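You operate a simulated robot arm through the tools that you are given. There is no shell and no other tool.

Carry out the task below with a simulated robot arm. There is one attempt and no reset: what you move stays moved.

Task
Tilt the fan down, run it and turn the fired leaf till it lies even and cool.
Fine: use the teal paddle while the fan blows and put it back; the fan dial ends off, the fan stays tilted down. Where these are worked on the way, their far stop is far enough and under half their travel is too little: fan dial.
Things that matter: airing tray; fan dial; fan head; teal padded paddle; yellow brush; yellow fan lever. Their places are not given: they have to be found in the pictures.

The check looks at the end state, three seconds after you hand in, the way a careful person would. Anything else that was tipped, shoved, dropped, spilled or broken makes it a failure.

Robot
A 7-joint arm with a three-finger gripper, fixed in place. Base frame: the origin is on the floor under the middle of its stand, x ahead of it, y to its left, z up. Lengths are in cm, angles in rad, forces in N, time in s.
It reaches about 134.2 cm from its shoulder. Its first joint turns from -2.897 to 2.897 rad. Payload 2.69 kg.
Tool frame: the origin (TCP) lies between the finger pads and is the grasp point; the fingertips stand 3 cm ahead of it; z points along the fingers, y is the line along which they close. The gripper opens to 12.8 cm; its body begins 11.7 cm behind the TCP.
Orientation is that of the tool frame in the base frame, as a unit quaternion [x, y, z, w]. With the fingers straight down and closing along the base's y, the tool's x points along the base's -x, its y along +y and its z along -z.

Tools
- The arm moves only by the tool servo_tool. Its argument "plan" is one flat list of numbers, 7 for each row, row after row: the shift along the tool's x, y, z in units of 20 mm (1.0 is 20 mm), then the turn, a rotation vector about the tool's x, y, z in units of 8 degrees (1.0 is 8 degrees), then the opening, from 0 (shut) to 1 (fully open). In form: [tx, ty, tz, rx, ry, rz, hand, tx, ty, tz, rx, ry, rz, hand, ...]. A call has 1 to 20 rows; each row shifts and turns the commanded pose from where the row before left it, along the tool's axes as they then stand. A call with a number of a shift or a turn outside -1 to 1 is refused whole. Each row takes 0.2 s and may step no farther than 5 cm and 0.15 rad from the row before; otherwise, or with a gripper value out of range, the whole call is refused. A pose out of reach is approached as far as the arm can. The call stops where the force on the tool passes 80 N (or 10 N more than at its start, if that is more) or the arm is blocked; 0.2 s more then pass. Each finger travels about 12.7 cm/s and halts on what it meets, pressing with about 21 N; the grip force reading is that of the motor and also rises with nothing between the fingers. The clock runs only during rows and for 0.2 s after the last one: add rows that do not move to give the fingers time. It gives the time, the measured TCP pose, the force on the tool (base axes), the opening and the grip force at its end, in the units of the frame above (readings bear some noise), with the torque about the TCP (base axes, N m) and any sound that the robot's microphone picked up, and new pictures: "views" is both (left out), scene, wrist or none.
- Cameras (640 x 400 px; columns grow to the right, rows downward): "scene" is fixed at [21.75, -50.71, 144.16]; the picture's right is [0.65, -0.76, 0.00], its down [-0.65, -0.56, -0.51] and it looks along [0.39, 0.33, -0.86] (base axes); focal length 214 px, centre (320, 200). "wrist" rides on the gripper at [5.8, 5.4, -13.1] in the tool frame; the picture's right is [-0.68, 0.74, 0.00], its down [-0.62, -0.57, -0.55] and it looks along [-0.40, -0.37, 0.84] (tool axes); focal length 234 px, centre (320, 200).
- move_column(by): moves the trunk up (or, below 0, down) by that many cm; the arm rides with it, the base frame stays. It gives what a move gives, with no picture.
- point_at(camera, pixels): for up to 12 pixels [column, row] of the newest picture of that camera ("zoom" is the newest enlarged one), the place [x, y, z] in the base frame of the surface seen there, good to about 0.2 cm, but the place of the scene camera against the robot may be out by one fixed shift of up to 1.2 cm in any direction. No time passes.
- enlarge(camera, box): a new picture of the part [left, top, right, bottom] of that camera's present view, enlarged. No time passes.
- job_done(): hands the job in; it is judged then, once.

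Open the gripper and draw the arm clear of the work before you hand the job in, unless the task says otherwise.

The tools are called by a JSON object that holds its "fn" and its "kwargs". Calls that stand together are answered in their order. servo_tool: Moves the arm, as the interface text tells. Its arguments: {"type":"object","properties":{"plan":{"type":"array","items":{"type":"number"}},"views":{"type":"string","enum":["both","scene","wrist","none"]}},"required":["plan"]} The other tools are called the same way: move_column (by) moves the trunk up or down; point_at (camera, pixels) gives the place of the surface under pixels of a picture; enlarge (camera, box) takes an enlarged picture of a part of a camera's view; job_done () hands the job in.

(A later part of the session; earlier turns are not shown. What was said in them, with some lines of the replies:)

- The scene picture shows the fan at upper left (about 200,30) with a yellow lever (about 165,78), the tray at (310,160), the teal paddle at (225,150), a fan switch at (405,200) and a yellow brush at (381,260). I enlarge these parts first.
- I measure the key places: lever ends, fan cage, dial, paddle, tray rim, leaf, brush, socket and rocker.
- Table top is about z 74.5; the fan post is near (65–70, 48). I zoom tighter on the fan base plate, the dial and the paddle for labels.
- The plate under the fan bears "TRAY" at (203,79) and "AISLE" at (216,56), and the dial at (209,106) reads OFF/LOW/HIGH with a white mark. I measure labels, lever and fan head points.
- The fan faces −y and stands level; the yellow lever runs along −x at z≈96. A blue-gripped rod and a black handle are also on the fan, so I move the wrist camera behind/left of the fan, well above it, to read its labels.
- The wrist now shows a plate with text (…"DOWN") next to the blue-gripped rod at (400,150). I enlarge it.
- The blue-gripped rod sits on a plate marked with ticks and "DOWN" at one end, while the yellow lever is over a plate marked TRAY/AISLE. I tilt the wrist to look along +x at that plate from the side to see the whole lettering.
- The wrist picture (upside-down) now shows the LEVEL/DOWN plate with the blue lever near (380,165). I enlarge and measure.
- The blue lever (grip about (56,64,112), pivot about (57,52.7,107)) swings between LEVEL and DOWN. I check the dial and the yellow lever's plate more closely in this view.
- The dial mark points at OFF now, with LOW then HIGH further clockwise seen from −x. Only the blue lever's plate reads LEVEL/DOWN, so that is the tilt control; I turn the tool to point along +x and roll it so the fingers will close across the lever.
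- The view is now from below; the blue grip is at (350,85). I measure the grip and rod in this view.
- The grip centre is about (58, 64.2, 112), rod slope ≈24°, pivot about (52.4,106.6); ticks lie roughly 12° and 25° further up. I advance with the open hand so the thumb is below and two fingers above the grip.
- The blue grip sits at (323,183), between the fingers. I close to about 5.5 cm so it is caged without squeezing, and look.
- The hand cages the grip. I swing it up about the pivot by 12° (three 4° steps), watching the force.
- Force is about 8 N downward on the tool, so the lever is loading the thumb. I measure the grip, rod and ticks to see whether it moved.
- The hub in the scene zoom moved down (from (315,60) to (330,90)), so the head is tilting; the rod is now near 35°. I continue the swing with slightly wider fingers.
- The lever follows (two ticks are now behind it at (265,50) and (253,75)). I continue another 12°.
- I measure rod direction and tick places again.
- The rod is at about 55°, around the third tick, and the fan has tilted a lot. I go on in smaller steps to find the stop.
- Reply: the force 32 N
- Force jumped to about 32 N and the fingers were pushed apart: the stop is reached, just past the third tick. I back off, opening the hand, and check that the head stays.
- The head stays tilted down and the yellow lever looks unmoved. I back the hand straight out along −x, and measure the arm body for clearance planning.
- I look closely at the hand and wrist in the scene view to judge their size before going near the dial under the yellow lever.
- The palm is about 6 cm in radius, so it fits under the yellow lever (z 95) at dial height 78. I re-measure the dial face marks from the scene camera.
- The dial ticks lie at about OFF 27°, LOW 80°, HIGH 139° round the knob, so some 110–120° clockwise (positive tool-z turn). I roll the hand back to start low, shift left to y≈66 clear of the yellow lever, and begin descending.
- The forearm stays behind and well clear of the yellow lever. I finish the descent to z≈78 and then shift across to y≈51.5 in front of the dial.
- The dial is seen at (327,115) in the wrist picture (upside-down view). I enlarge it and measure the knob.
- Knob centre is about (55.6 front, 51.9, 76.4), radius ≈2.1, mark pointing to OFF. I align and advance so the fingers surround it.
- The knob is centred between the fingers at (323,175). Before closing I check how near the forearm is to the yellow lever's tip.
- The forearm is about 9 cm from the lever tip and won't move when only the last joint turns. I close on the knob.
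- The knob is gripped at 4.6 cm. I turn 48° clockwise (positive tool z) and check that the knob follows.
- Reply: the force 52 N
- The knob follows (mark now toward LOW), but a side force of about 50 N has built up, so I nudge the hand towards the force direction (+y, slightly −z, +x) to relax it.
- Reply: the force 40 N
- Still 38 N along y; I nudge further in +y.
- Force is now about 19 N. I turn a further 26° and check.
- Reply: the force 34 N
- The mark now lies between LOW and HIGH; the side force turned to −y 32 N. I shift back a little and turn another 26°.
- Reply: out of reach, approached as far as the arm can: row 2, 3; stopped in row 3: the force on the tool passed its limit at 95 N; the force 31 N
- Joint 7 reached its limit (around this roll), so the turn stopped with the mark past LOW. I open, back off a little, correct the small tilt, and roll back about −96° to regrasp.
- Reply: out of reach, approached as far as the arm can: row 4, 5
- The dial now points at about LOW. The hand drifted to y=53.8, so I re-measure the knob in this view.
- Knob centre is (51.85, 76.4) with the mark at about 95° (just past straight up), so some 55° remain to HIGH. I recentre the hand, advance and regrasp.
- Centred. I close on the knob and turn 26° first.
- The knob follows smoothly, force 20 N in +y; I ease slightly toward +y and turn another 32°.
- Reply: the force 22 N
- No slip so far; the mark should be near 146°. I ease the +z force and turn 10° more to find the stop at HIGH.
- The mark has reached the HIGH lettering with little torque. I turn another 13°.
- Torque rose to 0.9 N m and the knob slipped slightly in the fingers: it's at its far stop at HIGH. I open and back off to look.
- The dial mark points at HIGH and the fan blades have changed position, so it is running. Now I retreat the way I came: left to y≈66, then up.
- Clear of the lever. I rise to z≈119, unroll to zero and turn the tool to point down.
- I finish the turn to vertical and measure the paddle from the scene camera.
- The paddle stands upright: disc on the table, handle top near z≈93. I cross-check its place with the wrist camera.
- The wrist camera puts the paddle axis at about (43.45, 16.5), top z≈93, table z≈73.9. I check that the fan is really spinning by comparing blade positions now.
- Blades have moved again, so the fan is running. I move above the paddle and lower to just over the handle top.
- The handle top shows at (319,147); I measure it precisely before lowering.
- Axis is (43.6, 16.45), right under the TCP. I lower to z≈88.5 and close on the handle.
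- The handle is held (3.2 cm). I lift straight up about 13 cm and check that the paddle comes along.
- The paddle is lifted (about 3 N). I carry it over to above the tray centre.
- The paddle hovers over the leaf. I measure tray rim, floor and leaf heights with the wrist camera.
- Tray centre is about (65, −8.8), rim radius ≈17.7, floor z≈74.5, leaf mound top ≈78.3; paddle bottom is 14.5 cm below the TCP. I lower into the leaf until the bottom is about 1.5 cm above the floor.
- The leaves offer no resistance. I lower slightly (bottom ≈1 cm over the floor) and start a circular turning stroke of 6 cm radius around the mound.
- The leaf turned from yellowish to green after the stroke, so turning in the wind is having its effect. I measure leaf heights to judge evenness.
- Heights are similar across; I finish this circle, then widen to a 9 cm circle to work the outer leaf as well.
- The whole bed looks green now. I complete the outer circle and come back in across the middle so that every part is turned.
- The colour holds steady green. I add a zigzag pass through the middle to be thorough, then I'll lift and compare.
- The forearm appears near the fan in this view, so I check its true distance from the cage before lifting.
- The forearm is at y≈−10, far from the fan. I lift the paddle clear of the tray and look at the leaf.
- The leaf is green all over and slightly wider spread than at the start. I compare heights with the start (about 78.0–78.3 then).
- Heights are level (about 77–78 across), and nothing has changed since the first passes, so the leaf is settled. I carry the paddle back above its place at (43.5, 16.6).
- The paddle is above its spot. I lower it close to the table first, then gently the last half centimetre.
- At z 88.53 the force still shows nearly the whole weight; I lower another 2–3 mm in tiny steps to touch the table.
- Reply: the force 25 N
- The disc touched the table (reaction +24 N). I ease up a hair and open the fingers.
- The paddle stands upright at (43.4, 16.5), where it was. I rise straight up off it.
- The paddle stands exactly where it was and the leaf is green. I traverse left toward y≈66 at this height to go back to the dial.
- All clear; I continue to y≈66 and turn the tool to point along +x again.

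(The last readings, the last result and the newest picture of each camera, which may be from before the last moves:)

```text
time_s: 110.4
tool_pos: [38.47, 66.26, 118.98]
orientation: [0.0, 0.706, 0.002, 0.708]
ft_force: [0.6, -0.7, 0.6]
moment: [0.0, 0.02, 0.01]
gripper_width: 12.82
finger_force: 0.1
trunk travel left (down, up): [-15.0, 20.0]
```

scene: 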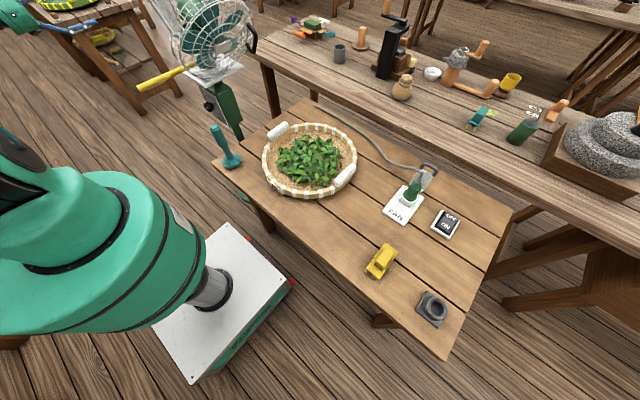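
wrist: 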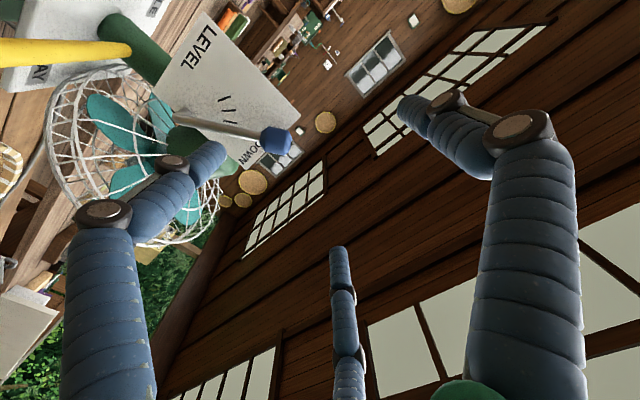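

I roll slightly back from the joint limit (−20°) and descend along the same clear path at y≈66.

{"fn": "servo_tool", "kwargs": {"plan": [0, 0, 0, 0, 0, -0.833, 1, 0, 0, 0, 0, 0, -0.833, 1, 0, 0, 0, 0, 0, -0.833, 1, 0.951, 0.346, 0, 0, 0, 0, 1, 0.951, 0.346, 0, 0, 0, 0, 1, 0.951, 0.346, 0, 0, 0, 0, 1, 0.951, 0.346, 0, 0, 0, 0, 1, 0.951, 0.346, 0, 0, 0, 0, 1, 0.951, 0.346, 0, 0, 0, 0, 1, 0.951, 0.346, 0, 0, 0, 0, 1, 0.951, 0.346, 0, 0, 0, 0, 1, 0.951, 0.346, 0, 0, 0, 0, 1, 0.951, 0.346, 0, 0, 0, 0, 1, 0.951, 0.346, 0, 0, 0, 0, 1, 0.951, 0.346, 0, 0, 0, 0, 1, 0.951, 0.346, 0, 0, 0, 0, 1, 0.951, 0.346, 0, 0, 0, 0, 1, 0.951, 0.346, 0, 0, 0, 0, 1, 0.951, 0.346, 0, 0, 0, 0, 1, 0.951, 0.346, 0, 0, 0, 0, 1], "views": "scene"}}

```text
time_s: 114.6
tool_pos: [40.02, 66.11, 86.05]
orientation: [-0.107, 0.698, -0.122, 0.697]
ft_force: [-0.4, 0.9, -0.4]
moment: [0.0, 0.04, 0.0]
gripper_width: 12.78
finger_force: 0.0
trunk travel left (down, up): [-15.0, 20.0]
```

scene: 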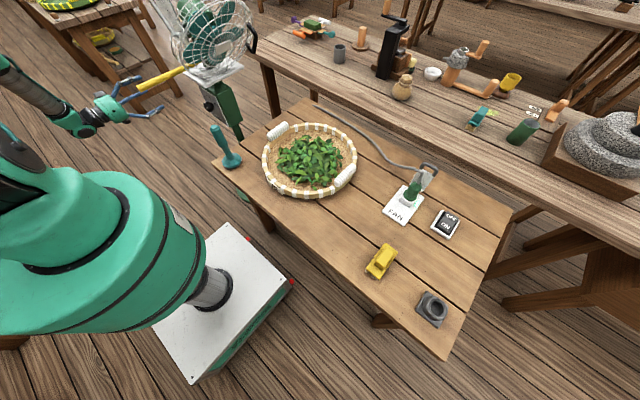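

The pose lags slightly (x 40, small yaw), probably near the last joint's limit, so I roll a further −26° and read the pose again.

{"fn": "servo_tool", "kwargs": {"plan": [0, 0, 0, 0, 0, -0.8, 1, 0, 0, 0, 0, 0, -0.8, 1, 0, 0, 0, 0, 0, -0.8, 1, 0, 0, 0, 0, 0, -0.8, 1, 0, 0, 0, 0, 0, 0, 1, 0, 0, 0, 0, 0, 0, 1], "views": "both"}}

```text
time_s: 116.0
tool_pos: [40.09, 66.12, 85.9]
orientation: [-0.261, 0.656, -0.273, 0.653]
ft_force: [-0.7, 0.5, 0.2]
moment: [-0.04, 0.02, 0.03]
gripper_width: 12.82
finger_force: 0.1
trunk travel left (down, up): [-15.0, 20.0]
```

scene: 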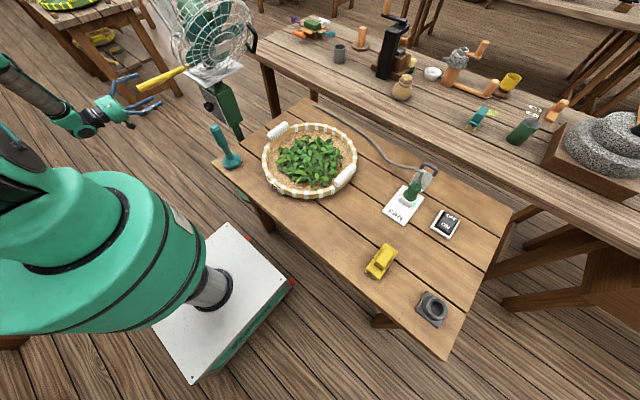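
wrist: 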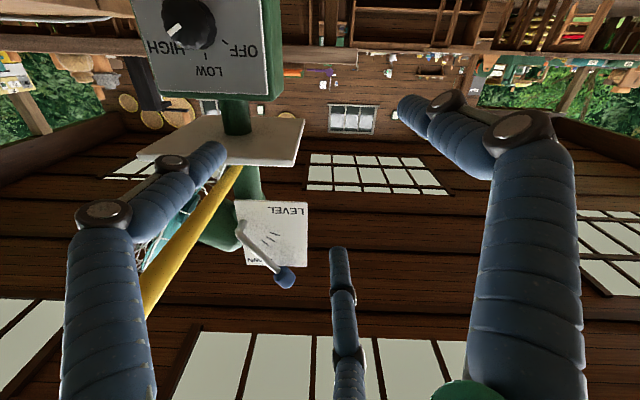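

I correct the 1° yaw, finish descending to z≈76.5 and shift across to y≈51.9 in front of the dial.

{"fn": "servo_tool", "kwargs": {"plan": [0, 0, 0, -0.089, -0.087, 0, 1, 0.843, 0.827, 0, 0, 0, 0, 1, 0.843, 0.827, 0, 0, 0, 0, 1, 0.843, 0.827, 0, 0, 0, 0, 1, 0.843, 0.827, 0, 0, 0, 0, 1, 0.828, -0.845, 0, 0, 0, 0, 1, 0.828, -0.845, 0, 0, 0, 0, 1, 0.828, -0.845, 0, 0, 0, 0, 1, 0.828, -0.845, 0, 0, 0, 0, 1, 0.828, -0.845, 0, 0, 0, 0, 1, 0.828, -0.845, 0, 0, 0, 0, 1, 0, 0, 0, 0, 0, 0, 1], "views": "both"}}

{"fn": "enlarge", "kwargs": {"camera": "wrist", "box": [260, 70, 400, 180]}}

```text
time_s: 118.6
tool_pos: [38.62, 51.73, 75.85]
orientation: [-0.279, 0.65, -0.267, 0.655]
ft_force: [-0.5, 0.3, 0.6]
moment: [0.01, 0.02, 0.0]
gripper_width: 12.8
finger_force: 0.1
trunk travel left (down, up): [-15.0, 20.0]
```

scene: 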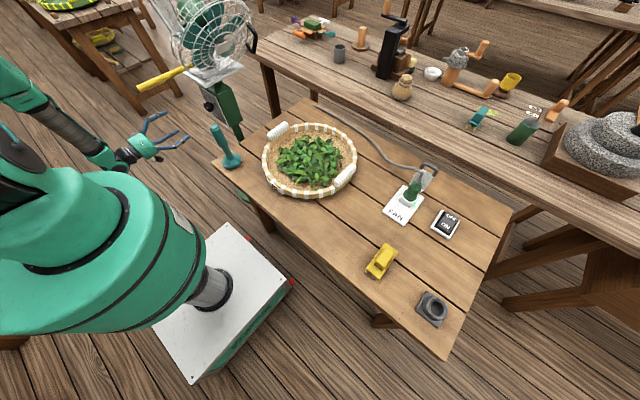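
wrist: 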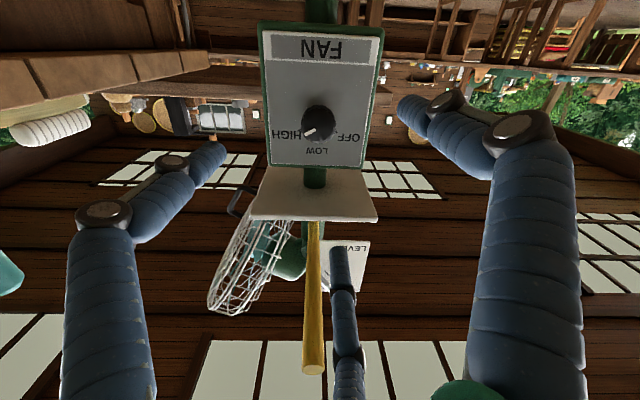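

```text
3.64 times, centred on (330, 125) of wrist
```

zoom: 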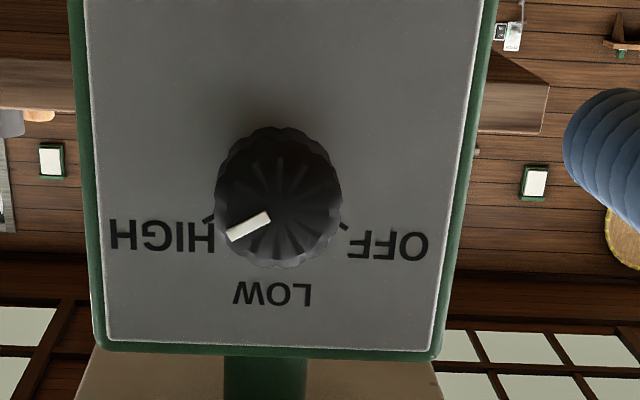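

The mark sits at HIGH. I undo the small yaw correction, centre on the knob (51.85, 76.4) and advance around it.

{"fn": "servo_tool", "kwargs": {"plan": [0, 0, 0, 0.089, 0.087, 0, 1, -0.235, -0.153, 0, 0, 0, 0, 1, 0, 0, 0.9, 0, 0, 0, 1, 0, 0, 0.9, 0, 0, 0, 1, 0, 0, 0.9, 0, 0, 0, 1, 0, 0, 0.9, 0, 0, 0, 1, 0, 0, 0.9, 0, 0, 0, 1, 0, 0, 0.9, 0, 0, 0, 1, 0, 0, 0.9, 0, 0, 0, 1, 0, 0, 0.9, 0, 0, 0, 1, 0, 0, 0.9, 0, 0, 0, 1, 0, 0, 0, 0, 0, 0, 1], "views": "wrist"}}

{"fn": "enlarge", "kwargs": {"camera": "wrist", "box": [250, 110, 390, 220]}}

```text
time_s: 121.2
tool_pos: [55.04, 52.16, 76.02]
orientation: [-0.274, 0.652, -0.272, 0.653]
ft_force: [0.3, -0.6, -0.4]
moment: [-0.01, -0.03, 0.02]
gripper_width: 12.82
finger_force: 0.0
trunk travel left (down, up): [-15.0, 20.0]
```

wrist: 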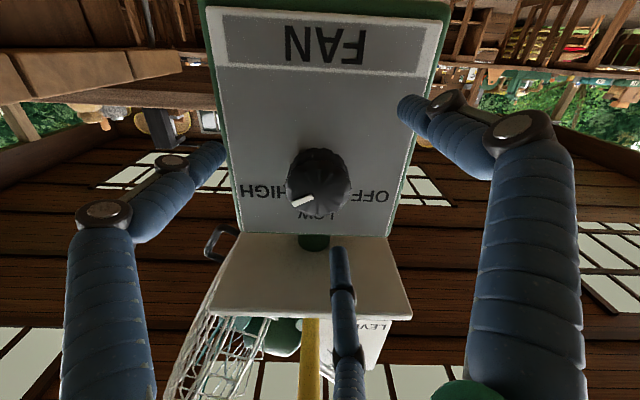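

```text
3.64 times, centred on (320, 165) of wrist
```

zoom: 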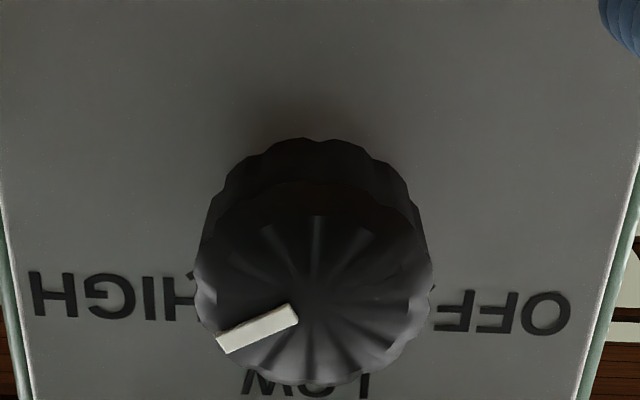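

I measure the knob's face centre from here to fine-centre the grip.

{"fn": "point_at", "kwargs": {"camera": "wrist", "pixels": [[318, 190], [300, 185], [338, 185], [318, 205], [318, 172], [346, 185], [290, 185], [310, 200], [330, 200], [318, 165]]}}

```text
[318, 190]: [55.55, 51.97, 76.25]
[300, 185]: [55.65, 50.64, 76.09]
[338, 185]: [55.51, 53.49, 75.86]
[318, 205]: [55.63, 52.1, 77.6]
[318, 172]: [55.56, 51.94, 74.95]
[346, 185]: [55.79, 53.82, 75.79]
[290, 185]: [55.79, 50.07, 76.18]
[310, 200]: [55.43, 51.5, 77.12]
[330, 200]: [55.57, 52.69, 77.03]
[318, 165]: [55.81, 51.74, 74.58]
```

Knob centre is (51.95, 76.35). I fine-centre, close on it and turn back 32° counter-clockwise.

{"fn": "servo_tool", "kwargs": {"plan": [-0.045, -0.187, -0.1, 0, 0, 0, 1, 0, 0, 0, 0, 0, 0, 1, 0, 0, 0, 0, 0, 0, 0.3, 0, 0, 0, 0, 0, 0, 0.2, 0, 0, 0, 0, 0, 0, 0.1, 0, 0, 0, 0, 0, 0, 0.1, 0, 0, 0, 0, 0, -0.8, 0.1, 0, 0, 0, 0, 0, -0.8, 0.1, 0, 0, 0, 0, 0, -0.8, 0.1, 0, 0, 0, 0, 0, -0.8, 0.1, 0, 0, 0, 0, 0, -0.8, 0.1, 0, 0, 0, 0, 0, 0, 0.1], "views": "wrist"}}

{"fn": "enlarge", "kwargs": {"camera": "wrist", "box": [220, 100, 420, 240]}}

```text
time_s: 123.8
tool_pos: [54.9, 52.01, 76.52]
orientation: [-0.442, 0.551, -0.442, 0.553]
ft_force: [33.7, 8.1, 13.9]
moment: [0.02, -0.26, 0.05]
gripper_width: 4.37
finger_force: 44.9
trunk travel left (down, up): [-15.0, 20.0]
```

wrist: 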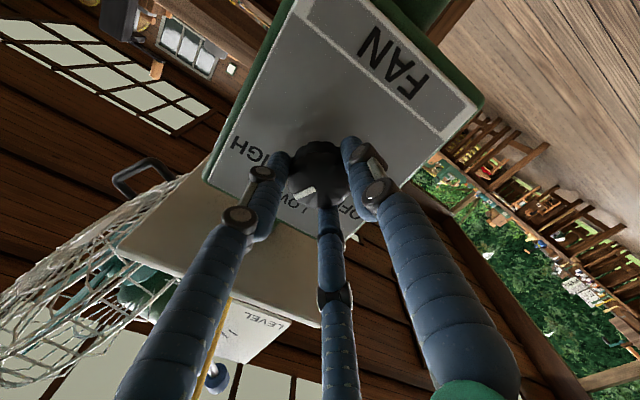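

```text
2.86 times, centred on (320, 170) of wrist
```

zoom: 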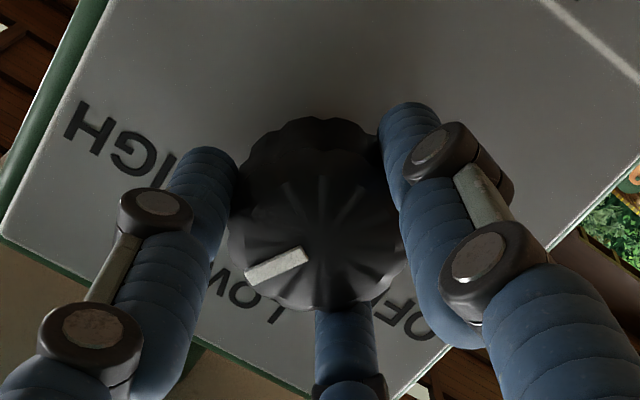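

The knob follows toward LOW; there is a 34 N pull along +x, so I ease forward slightly and turn another 32°.

{"fn": "servo_tool", "kwargs": {"plan": [0, 0, 0.1, 0, 0, 0, 0.1, 0, 0, 0.03, 0, 0, -0.8, 0.1, 0, 0, 0, 0, 0, -0.8, 0.1, 0, 0, 0, 0, 0, -0.8, 0.1, 0, 0, 0, 0, 0, -0.8, 0.1, 0, 0, 0, 0, 0, -0.8, 0.1, 0, 0, 0, 0, 0, 0, 0.1], "views": "wrist"}}

{"fn": "enlarge", "kwargs": {"camera": "wrist", "box": [220, 100, 420, 240]}}

```text
time_s: 125.4
tool_pos: [54.85, 51.93, 76.43]
orientation: [0.578, -0.406, 0.577, -0.41]
ft_force: [-20.0, 21.0, 14.0]
moment: [0.04, -0.58, 0.73]
gripper_width: 4.38
finger_force: 44.6
trunk travel left (down, up): [-15.0, 20.0]
```

wrist: 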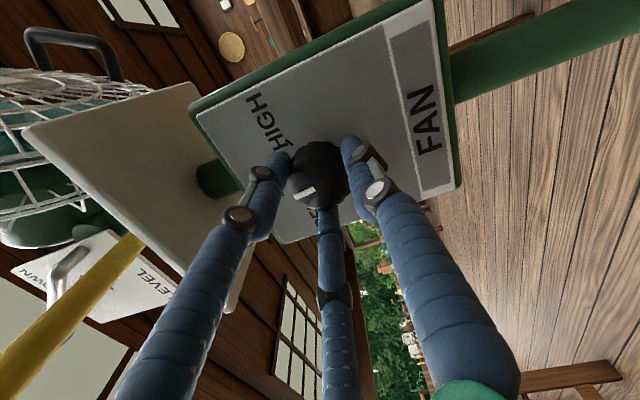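

```text
2.86 times, centred on (320, 170) of wrist
```

zoom: 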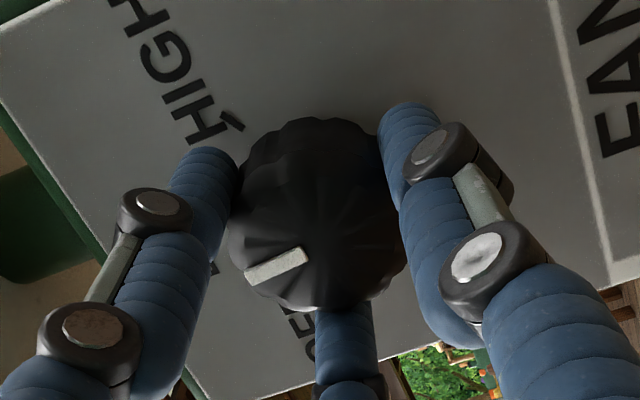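

About 64° turned, the mark past LOW with no slip. I ease the side force and turn another 32°.

{"fn": "servo_tool", "kwargs": {"plan": [-0.04, -0.07, -0.04, 0, 0, 0, 0.1, 0, 0, 0, 0, 0, -0.8, 0.1, 0, 0, 0, 0, 0, -0.8, 0.1, 0, 0, 0, 0, 0, -0.8, 0.1, 0, 0, 0, 0, 0, -0.8, 0.1, 0, 0, 0, 0, 0, -0.8, 0.1, 0, 0, 0, 0, 0, 0, 0.1], "views": "wrist"}}

{"fn": "enlarge", "kwargs": {"camera": "wrist", "box": [220, 100, 420, 240]}}

```text
time_s: 127.0
tool_pos: [54.76, 51.93, 76.51]
orientation: [0.668, -0.231, 0.668, -0.233]
ft_force: [-19.7, 4.8, 1.0]
moment: [-0.02, -0.11, 0.12]
gripper_width: 4.36
finger_force: 44.6
trunk travel left (down, up): [-15.0, 20.0]
```

wrist: 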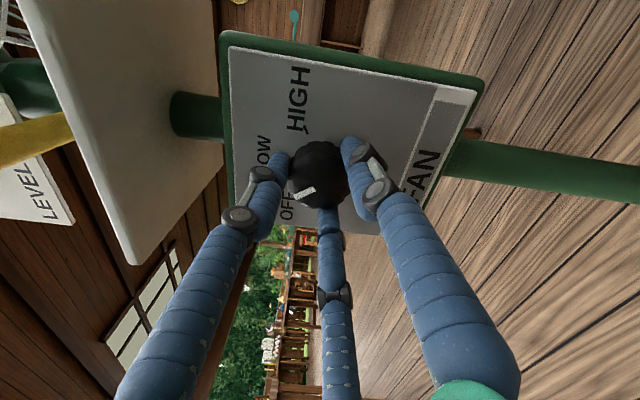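

```text
2.86 times, centred on (320, 170) of wrist
```

zoom: 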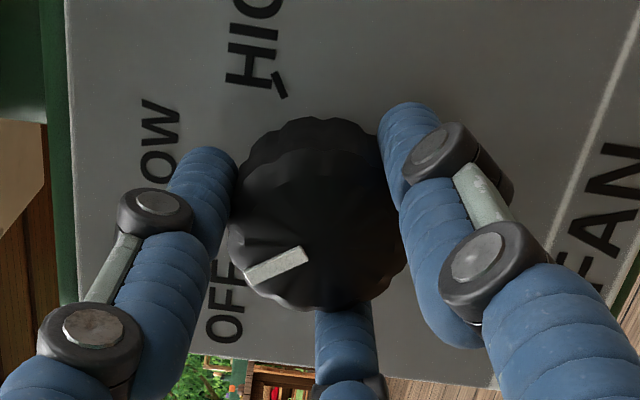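

The mark is close to OFF (96° turned). I go on 19° and watch for the stop torque.

{"fn": "servo_tool", "kwargs": {"plan": [0, 0, -0.05, 0, 0, 0, 0.1, 0, 0, 0, 0, 0, -0.8, 0.1, 0, 0, 0, 0, 0, -0.8, 0.1, 0, 0, 0, 0, 0, -0.8, 0.1, 0, 0, 0, 0, 0, 0, 0.1], "views": "wrist"}}

{"fn": "enlarge", "kwargs": {"camera": "wrist", "box": [220, 100, 420, 240]}}

```text
time_s: 128.2
tool_pos: [54.76, 51.9, 76.57]
orientation: [0.697, -0.12, 0.697, -0.118]
ft_force: [-2.7, -7.1, 5.4]
moment: [-0.04, -0.23, -0.45]
gripper_width: 4.35
finger_force: 45.4
trunk travel left (down, up): [-15.0, 20.0]
```

wrist: 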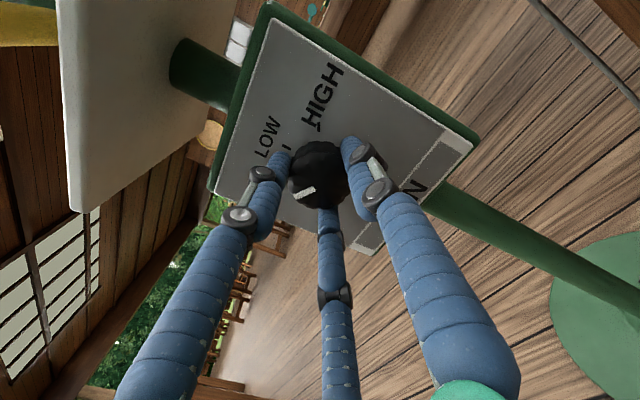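

```text
2.86 times, centred on (320, 170) of wrist
```

zoom: 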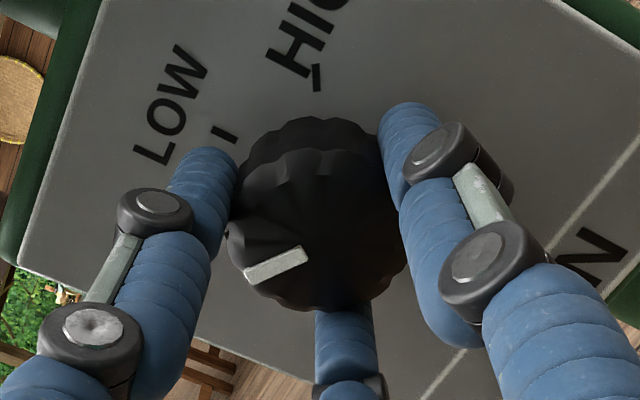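

No stop torque yet; I turn 13° further.

{"fn": "servo_tool", "kwargs": {"plan": [0, 0, 0, 0, 0, -0.8, 0.1, 0, 0, 0, 0, 0, -0.8, 0.1, 0, 0, 0, 0, 0, 0, 0.1], "views": "wrist"}}

{"fn": "enlarge", "kwargs": {"camera": "wrist", "box": [220, 100, 420, 240]}}

```text
time_s: 129.0
tool_pos: [54.79, 52.0, 76.52]
orientation: [0.706, -0.04, 0.706, -0.041]
ft_force: [8.6, -11.6, -1.4]
moment: [0.97, 0.08, -0.41]
gripper_width: 4.4
finger_force: 44.8
trunk travel left (down, up): [-15.0, 20.0]
```

wrist: 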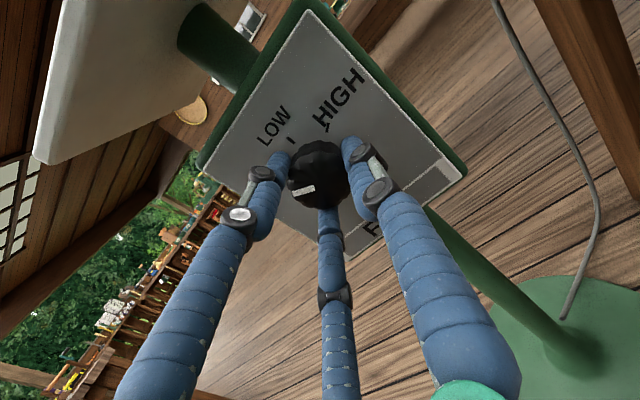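

```text
2.86 times, centred on (320, 170) of wrist
```

zoom: 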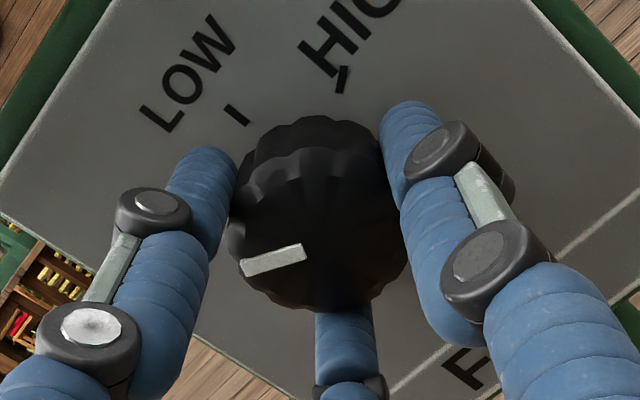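

Torque of 0.97 N m and a slight slip: the OFF stop is reached. I open the hand and back straight out to look.

{"fn": "servo_tool", "kwargs": {"plan": [0, 0, 0, 0, 0, 0, 1, 0, 0, 0, 0, 0, 0, 1, 0, 0, 0, 0, 0, 0, 1, 0, 0, -0.8, 0, 0, 0, 1, 0, 0, -0.9, 0, 0, 0, 1, 0, 0, -0.9, 0, 0, 0, 1, 0, 0, -0.9, 0, 0, 0.8, 1, 0, 0, -0.9, 0, 0, 0.8, 1, 0, 0, -0.9, 0, 0, 0.8, 1, 0, 0, -0.9, 0, 0, 0.8, 1, 0, 0, 0, 0, 0, 0.8, 1, 0, 0, 0, 0, 0, 0.8, 1, 0, 0, 0, 0, 0, 0.8, 1, 0, 0, 0, 0, 0, 0.8, 1, 0, 0, 0, 0, 0, 0.8, 1, 0, 0, 0, 0, 0, 0.8, 1, 0, 0, 0, 0, 0, 0.8, 1, 0, 0, 0, 0, 0, 0.8, 1], "views": "both"}}

{"fn": "enlarge", "kwargs": {"camera": "wrist", "box": [240, 60, 400, 180]}}

{"fn": "enlarge", "kwargs": {"camera": "scene", "box": [130, 0, 290, 125]}}

```text
time_s: 132.8
tool_pos: [42.53, 51.99, 76.44]
orientation: [0.528, -0.47, 0.527, -0.472]
ft_force: [-0.2, 0.3, 0.1]
moment: [-0.01, 0.03, 0.04]
gripper_width: 12.79
finger_force: 0.1
trunk travel left (down, up): [-15.0, 20.0]
```

scene: 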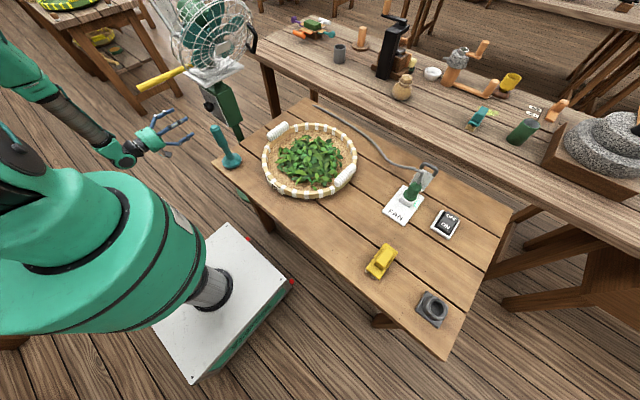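
wrist: 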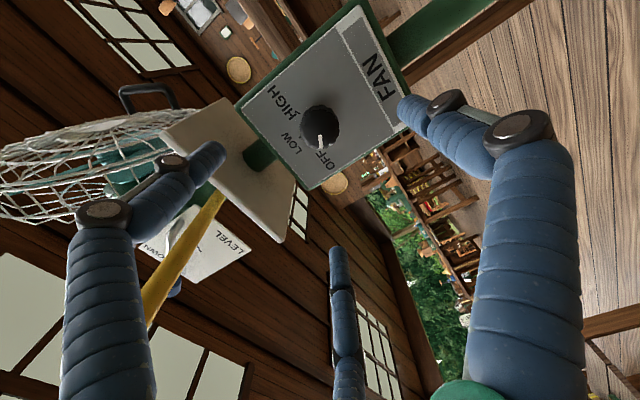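

```text
3.33 times, centred on (320, 120) of wrist
```

zoom: 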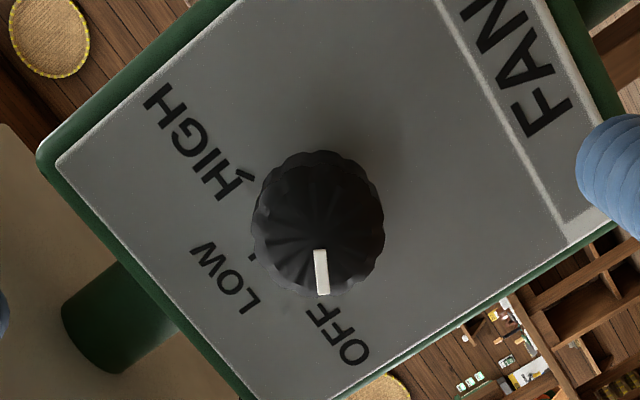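

```text
3.20 times, centred on (210, 62) of scene
```

zoom: 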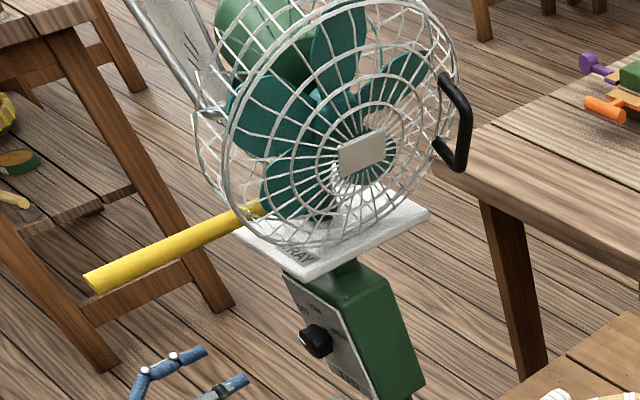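

The mark points to OFF. I verify the mark's angle against the start (about 34° above +y) with measured points.

{"fn": "point_at", "kwargs": {"camera": "wrist", "pixels": [[319.5, 136], [320.5, 142], [321, 146.5], [319, 127], [305, 125], [335, 125], [330, 140], [310, 140], [320, 112], [325, 168], [299, 150], [272, 98]]}}

{"fn": "enlarge", "kwargs": {"camera": "wrist", "box": [290, 95, 350, 165]}}

```text
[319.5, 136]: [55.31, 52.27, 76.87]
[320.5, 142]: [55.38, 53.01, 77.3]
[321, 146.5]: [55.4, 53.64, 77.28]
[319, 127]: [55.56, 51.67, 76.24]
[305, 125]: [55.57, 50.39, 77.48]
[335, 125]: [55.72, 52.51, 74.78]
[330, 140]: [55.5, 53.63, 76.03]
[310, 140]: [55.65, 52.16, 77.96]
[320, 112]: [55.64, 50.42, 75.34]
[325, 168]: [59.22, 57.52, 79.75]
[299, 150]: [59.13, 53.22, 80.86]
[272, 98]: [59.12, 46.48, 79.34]
```

```text
5.71 times, centred on (320, 130) of wrist
```

zoom: 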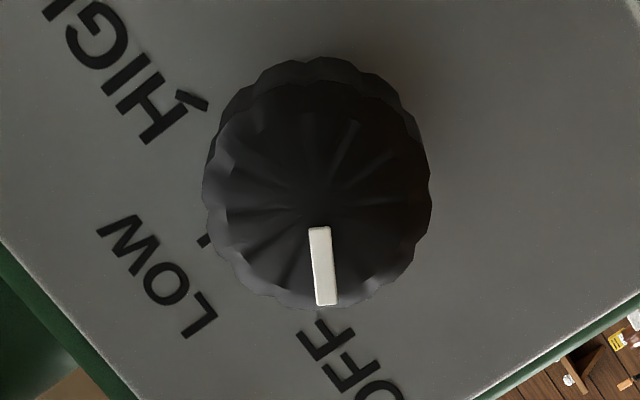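

The dial is back at OFF (mark ≈28°, as at the start). I withdraw the arm: left to y≈66, then up, the same clear path.

{"fn": "servo_tool", "kwargs": {"plan": [-0.87, -0.099, -0.25, 0, 0, 0, 1, -0.87, -0.099, -0.25, 0, 0, 0, 1, -0.87, -0.099, -0.25, 0, 0, 0, 1, -0.87, -0.099, -0.25, 0, 0, 0, 1, -0.87, -0.099, -0.25, 0, 0, 0, 1, -0.87, -0.099, -0.25, 0, 0, 0, 1, -0.87, -0.099, -0.25, 0, 0, 0, 1, -0.87, -0.099, -0.25, 0, 0, 0, 1, 0.11, -0.97, 0, 0, 0, 0, 1, 0.11, -0.97, 0, 0, 0, 0, 1, 0.11, -0.97, 0, 0, 0, 0, 1, 0.11, -0.97, 0, 0, 0, 0, 1, 0.11, -0.97, 0, 0, 0, 0, 1, 0.11, -0.97, 0, 0, 0, 0, 1, 0.11, -0.97, 0, 0, 0, 0, 1, 0.11, -0.97, 0, 0, 0, 0, 1, 0.11, -0.97, 0, 0, 0, 0, 1, 0.11, -0.97, 0, 0, 0, 0, 1, 0.11, -0.97, 0, 0, 0, 0, 1, 0.11, -0.97, 0, 0, 0, 0, 1], "views": "scene"}}

{"fn": "enlarge", "kwargs": {"camera": "scene", "box": [130, 0, 290, 125]}}

```text
time_s: 137.0
tool_pos: [39.77, 65.02, 99.05]
orientation: [0.527, -0.471, 0.535, -0.463]
ft_force: [-0.8, 0.4, 0.0]
moment: [0.0, 0.02, -0.04]
gripper_width: 12.82
finger_force: 0.1
trunk travel left (down, up): [-15.0, 20.0]
```

scene: 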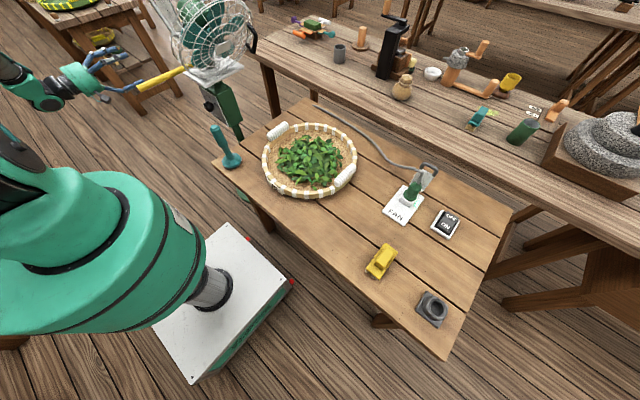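

```text
3.20 times, centred on (210, 62) of scene
```

zoom: 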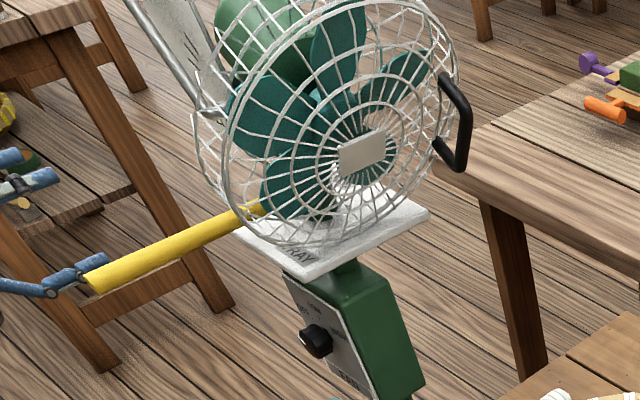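

In this view a finger appears beside the yellow lever's tip, so I zoom in and measure the true separation before moving on.

{"fn": "enlarge", "kwargs": {"camera": "scene", "box": [120, 60, 176, 100]}}

{"fn": "point_at", "kwargs": {"camera": "scene", "pixels": [[140, 87], [165, 77], [195, 65], [137, 85], [130, 88], [122, 90], [139, 82], [143, 88], [150, 83], [133, 86]]}}

```text
10.00 times, centred on (148, 80) of scene
```

zoom: 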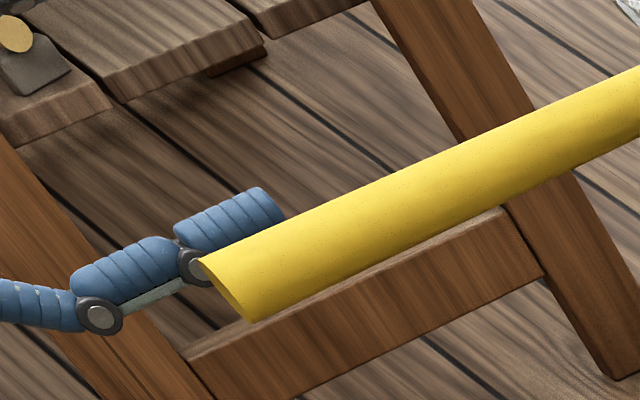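

```text
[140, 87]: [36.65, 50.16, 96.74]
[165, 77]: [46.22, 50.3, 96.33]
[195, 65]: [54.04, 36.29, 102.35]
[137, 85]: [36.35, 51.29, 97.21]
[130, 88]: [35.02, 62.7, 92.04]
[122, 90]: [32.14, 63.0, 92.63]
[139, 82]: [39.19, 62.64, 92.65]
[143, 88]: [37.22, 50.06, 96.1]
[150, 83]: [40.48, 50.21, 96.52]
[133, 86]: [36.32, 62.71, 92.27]
```

The finger is at y≈63 while the lever is at y≈50 and unmoved; it was only perspective. I continue up to z≈120 and then back away from the fan.

{"fn": "servo_tool", "kwargs": {"plan": [0.11, -0.97, 0, 0, 0, 0, 1, 0.11, -0.97, 0, 0, 0, 0, 1, 0.11, -0.97, 0, 0, 0, 0, 1, 0.11, -0.97, 0, 0, 0, 0, 1, 0.11, -0.97, 0, 0, 0, 0, 1, 0.11, -0.97, 0, 0, 0, 0, 1, 0.11, -0.97, 0, 0, 0, 0, 1, 0.11, -0.97, 0, 0, 0, 0, 1, 0.11, -0.97, 0, 0, 0, 0, 1, 0.11, -0.97, 0, 0, 0, 0, 1, 0.11, -0.97, 0, 0, 0, 0, 1, 0.11, -0.97, -0.4, 0, 0, 0, 1, 0.11, -0.97, -0.4, 0, 0, 0, 1, 0, 0, -0.4, 0, 0, 0, 1], "views": "both"}}

{"fn": "enlarge", "kwargs": {"camera": "scene", "box": [130, 0, 290, 125]}}

{"fn": "enlarge", "kwargs": {"camera": "scene", "box": [190, 100, 510, 330]}}

{"fn": "point_at", "kwargs": {"camera": "scene", "pixels": [[278, 131], [345, 178], [265, 160], [355, 150], [310, 195], [318, 125], [381, 260], [432, 308], [446, 222], [413, 190], [214, 127], [233, 163]]}}

```text
time_s: 140.0
tool_pos: [37.3, 65.37, 124.5]
orientation: [0.527, -0.471, 0.535, -0.462]
ft_force: [0.2, -0.9, 0.4]
moment: [-0.03, 0.03, -0.01]
gripper_width: 12.78
finger_force: 0.0
trunk travel left (down, up): [-15.0, 20.0]
```

scene: 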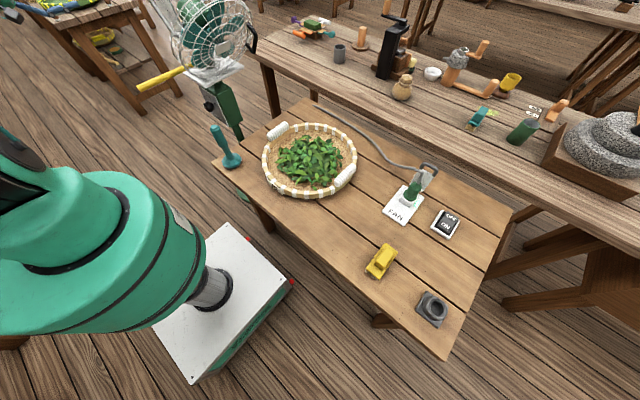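
wrist: 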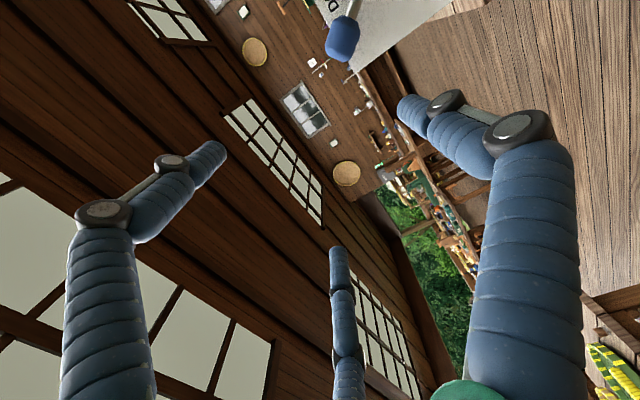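

```text
3.20 times, centred on (210, 62) of scene
```

zoom: 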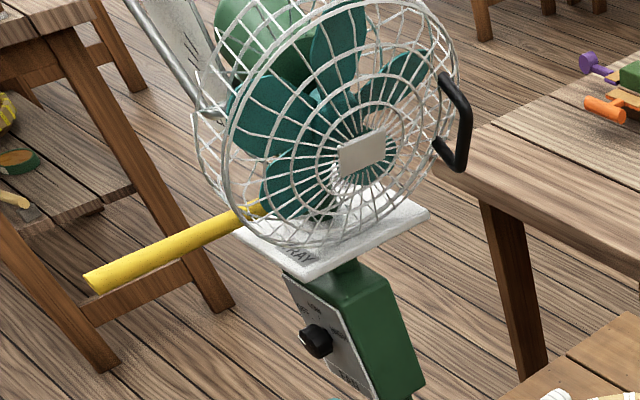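

```text
1.74 times, centred on (350, 215) of scene
```

zoom: 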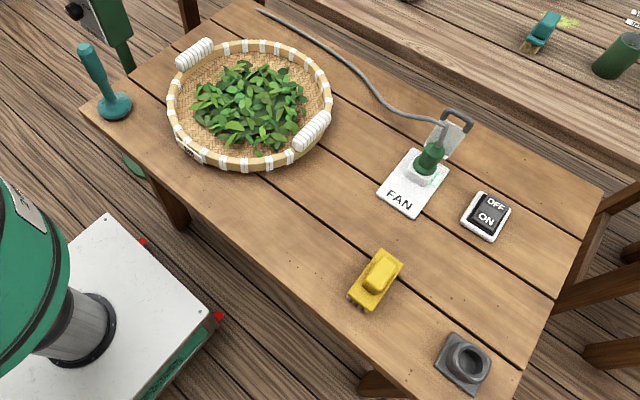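

```text
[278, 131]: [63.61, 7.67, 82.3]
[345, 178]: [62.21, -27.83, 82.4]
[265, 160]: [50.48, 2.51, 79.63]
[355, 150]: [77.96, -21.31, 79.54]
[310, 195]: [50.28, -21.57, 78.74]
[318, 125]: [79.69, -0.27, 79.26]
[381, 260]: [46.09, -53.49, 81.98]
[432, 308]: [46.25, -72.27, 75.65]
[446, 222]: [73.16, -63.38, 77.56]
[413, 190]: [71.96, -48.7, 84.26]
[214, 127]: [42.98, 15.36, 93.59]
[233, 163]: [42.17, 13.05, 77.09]
```

Blades are identical to the previous frame (fan stopped), and tray, brush, socket, rocker and paddle points all match the start. I check once more that the tilt lever still sits at DOWN.

{"fn": "point_at", "kwargs": {"camera": "wrist", "pixels": [[342, 40], [335, 35], [350, 45], [352, 12], [357, 3], [340, 50]]}}

{"fn": "point_at", "kwargs": {"camera": "scene", "pixels": [[140, 87], [165, 77], [218, 46], [222, 47], [215, 50], [244, 40], [203, 79]]}}

{"fn": "enlarge", "kwargs": {"camera": "scene", "box": [250, 110, 370, 205]}}

```text
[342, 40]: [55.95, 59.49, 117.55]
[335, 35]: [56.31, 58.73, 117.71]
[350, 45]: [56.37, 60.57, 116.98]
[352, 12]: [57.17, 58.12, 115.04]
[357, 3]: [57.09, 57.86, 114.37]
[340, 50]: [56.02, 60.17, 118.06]
```

```text
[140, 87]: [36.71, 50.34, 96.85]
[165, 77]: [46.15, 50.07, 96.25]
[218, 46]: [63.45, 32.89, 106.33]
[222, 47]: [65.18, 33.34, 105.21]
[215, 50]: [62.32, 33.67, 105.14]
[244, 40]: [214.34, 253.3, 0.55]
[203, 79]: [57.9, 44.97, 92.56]
```

```text
4.21 times, centred on (310, 158) of scene
```

zoom: 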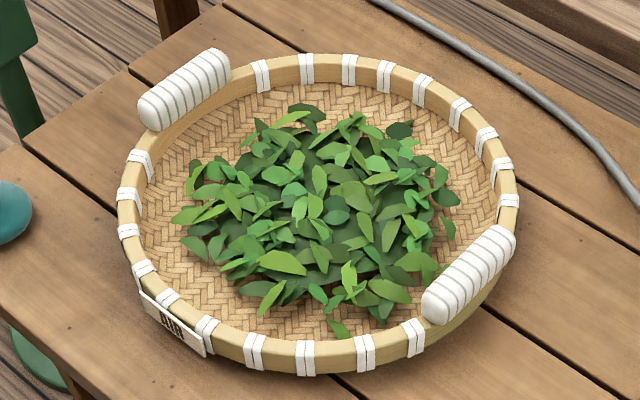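

The tilt lever stays at about 57°, its DOWN stop, and the yellow lever hasn't moved. The dial is at OFF with the fan stopped, the paddle is back in its place, the leaf is green and level, and the gripper is open and clear. I hand the job in.

{"fn": "job_done", "kwargs": {}}

```text
The job is handed in.
```

I tilted the fan down, ran it on HIGH, turned the leaf with the teal paddle, put the paddle back and switched the fan off. I've handed the job in; no verdict has come back yet.

- **Fan tilt:** I moved the blue-gripped lever marked LEVEL/DOWN to its DOWN stop, and the head has stayed there. The yellow fan lever only turns the head between TRAY and AISLE, so I left it alone. It measures the same as at the start.
- **Fan dial:** The dial went to its far stop at HIGH and back to the OFF stop. The blades had stopped in the last pictures.
- **Leaf:** It changed from yellowish to green on the first paddle stroke while the fan blew. More strokes changed nothing further. Its surface now measures about 77–78 cm high nearly all over, only slightly wider than at the start, so "even and cool" is my reading of the colour and the heights.
- **Paddle:** It stands upright within a few millimetres of where it was.
- **Everything else:** The tray, brush, socket and rocker switch all measure where they did at the start. The gripper is open and the arm is clear of the table and fan.

On the first try at the dial, the hand's last joint hit its limit. The force on the tool briefly reached 95 N and the move stopped itself. I then regripped and finished the turn; later pictures and measurements show nothing out of place.
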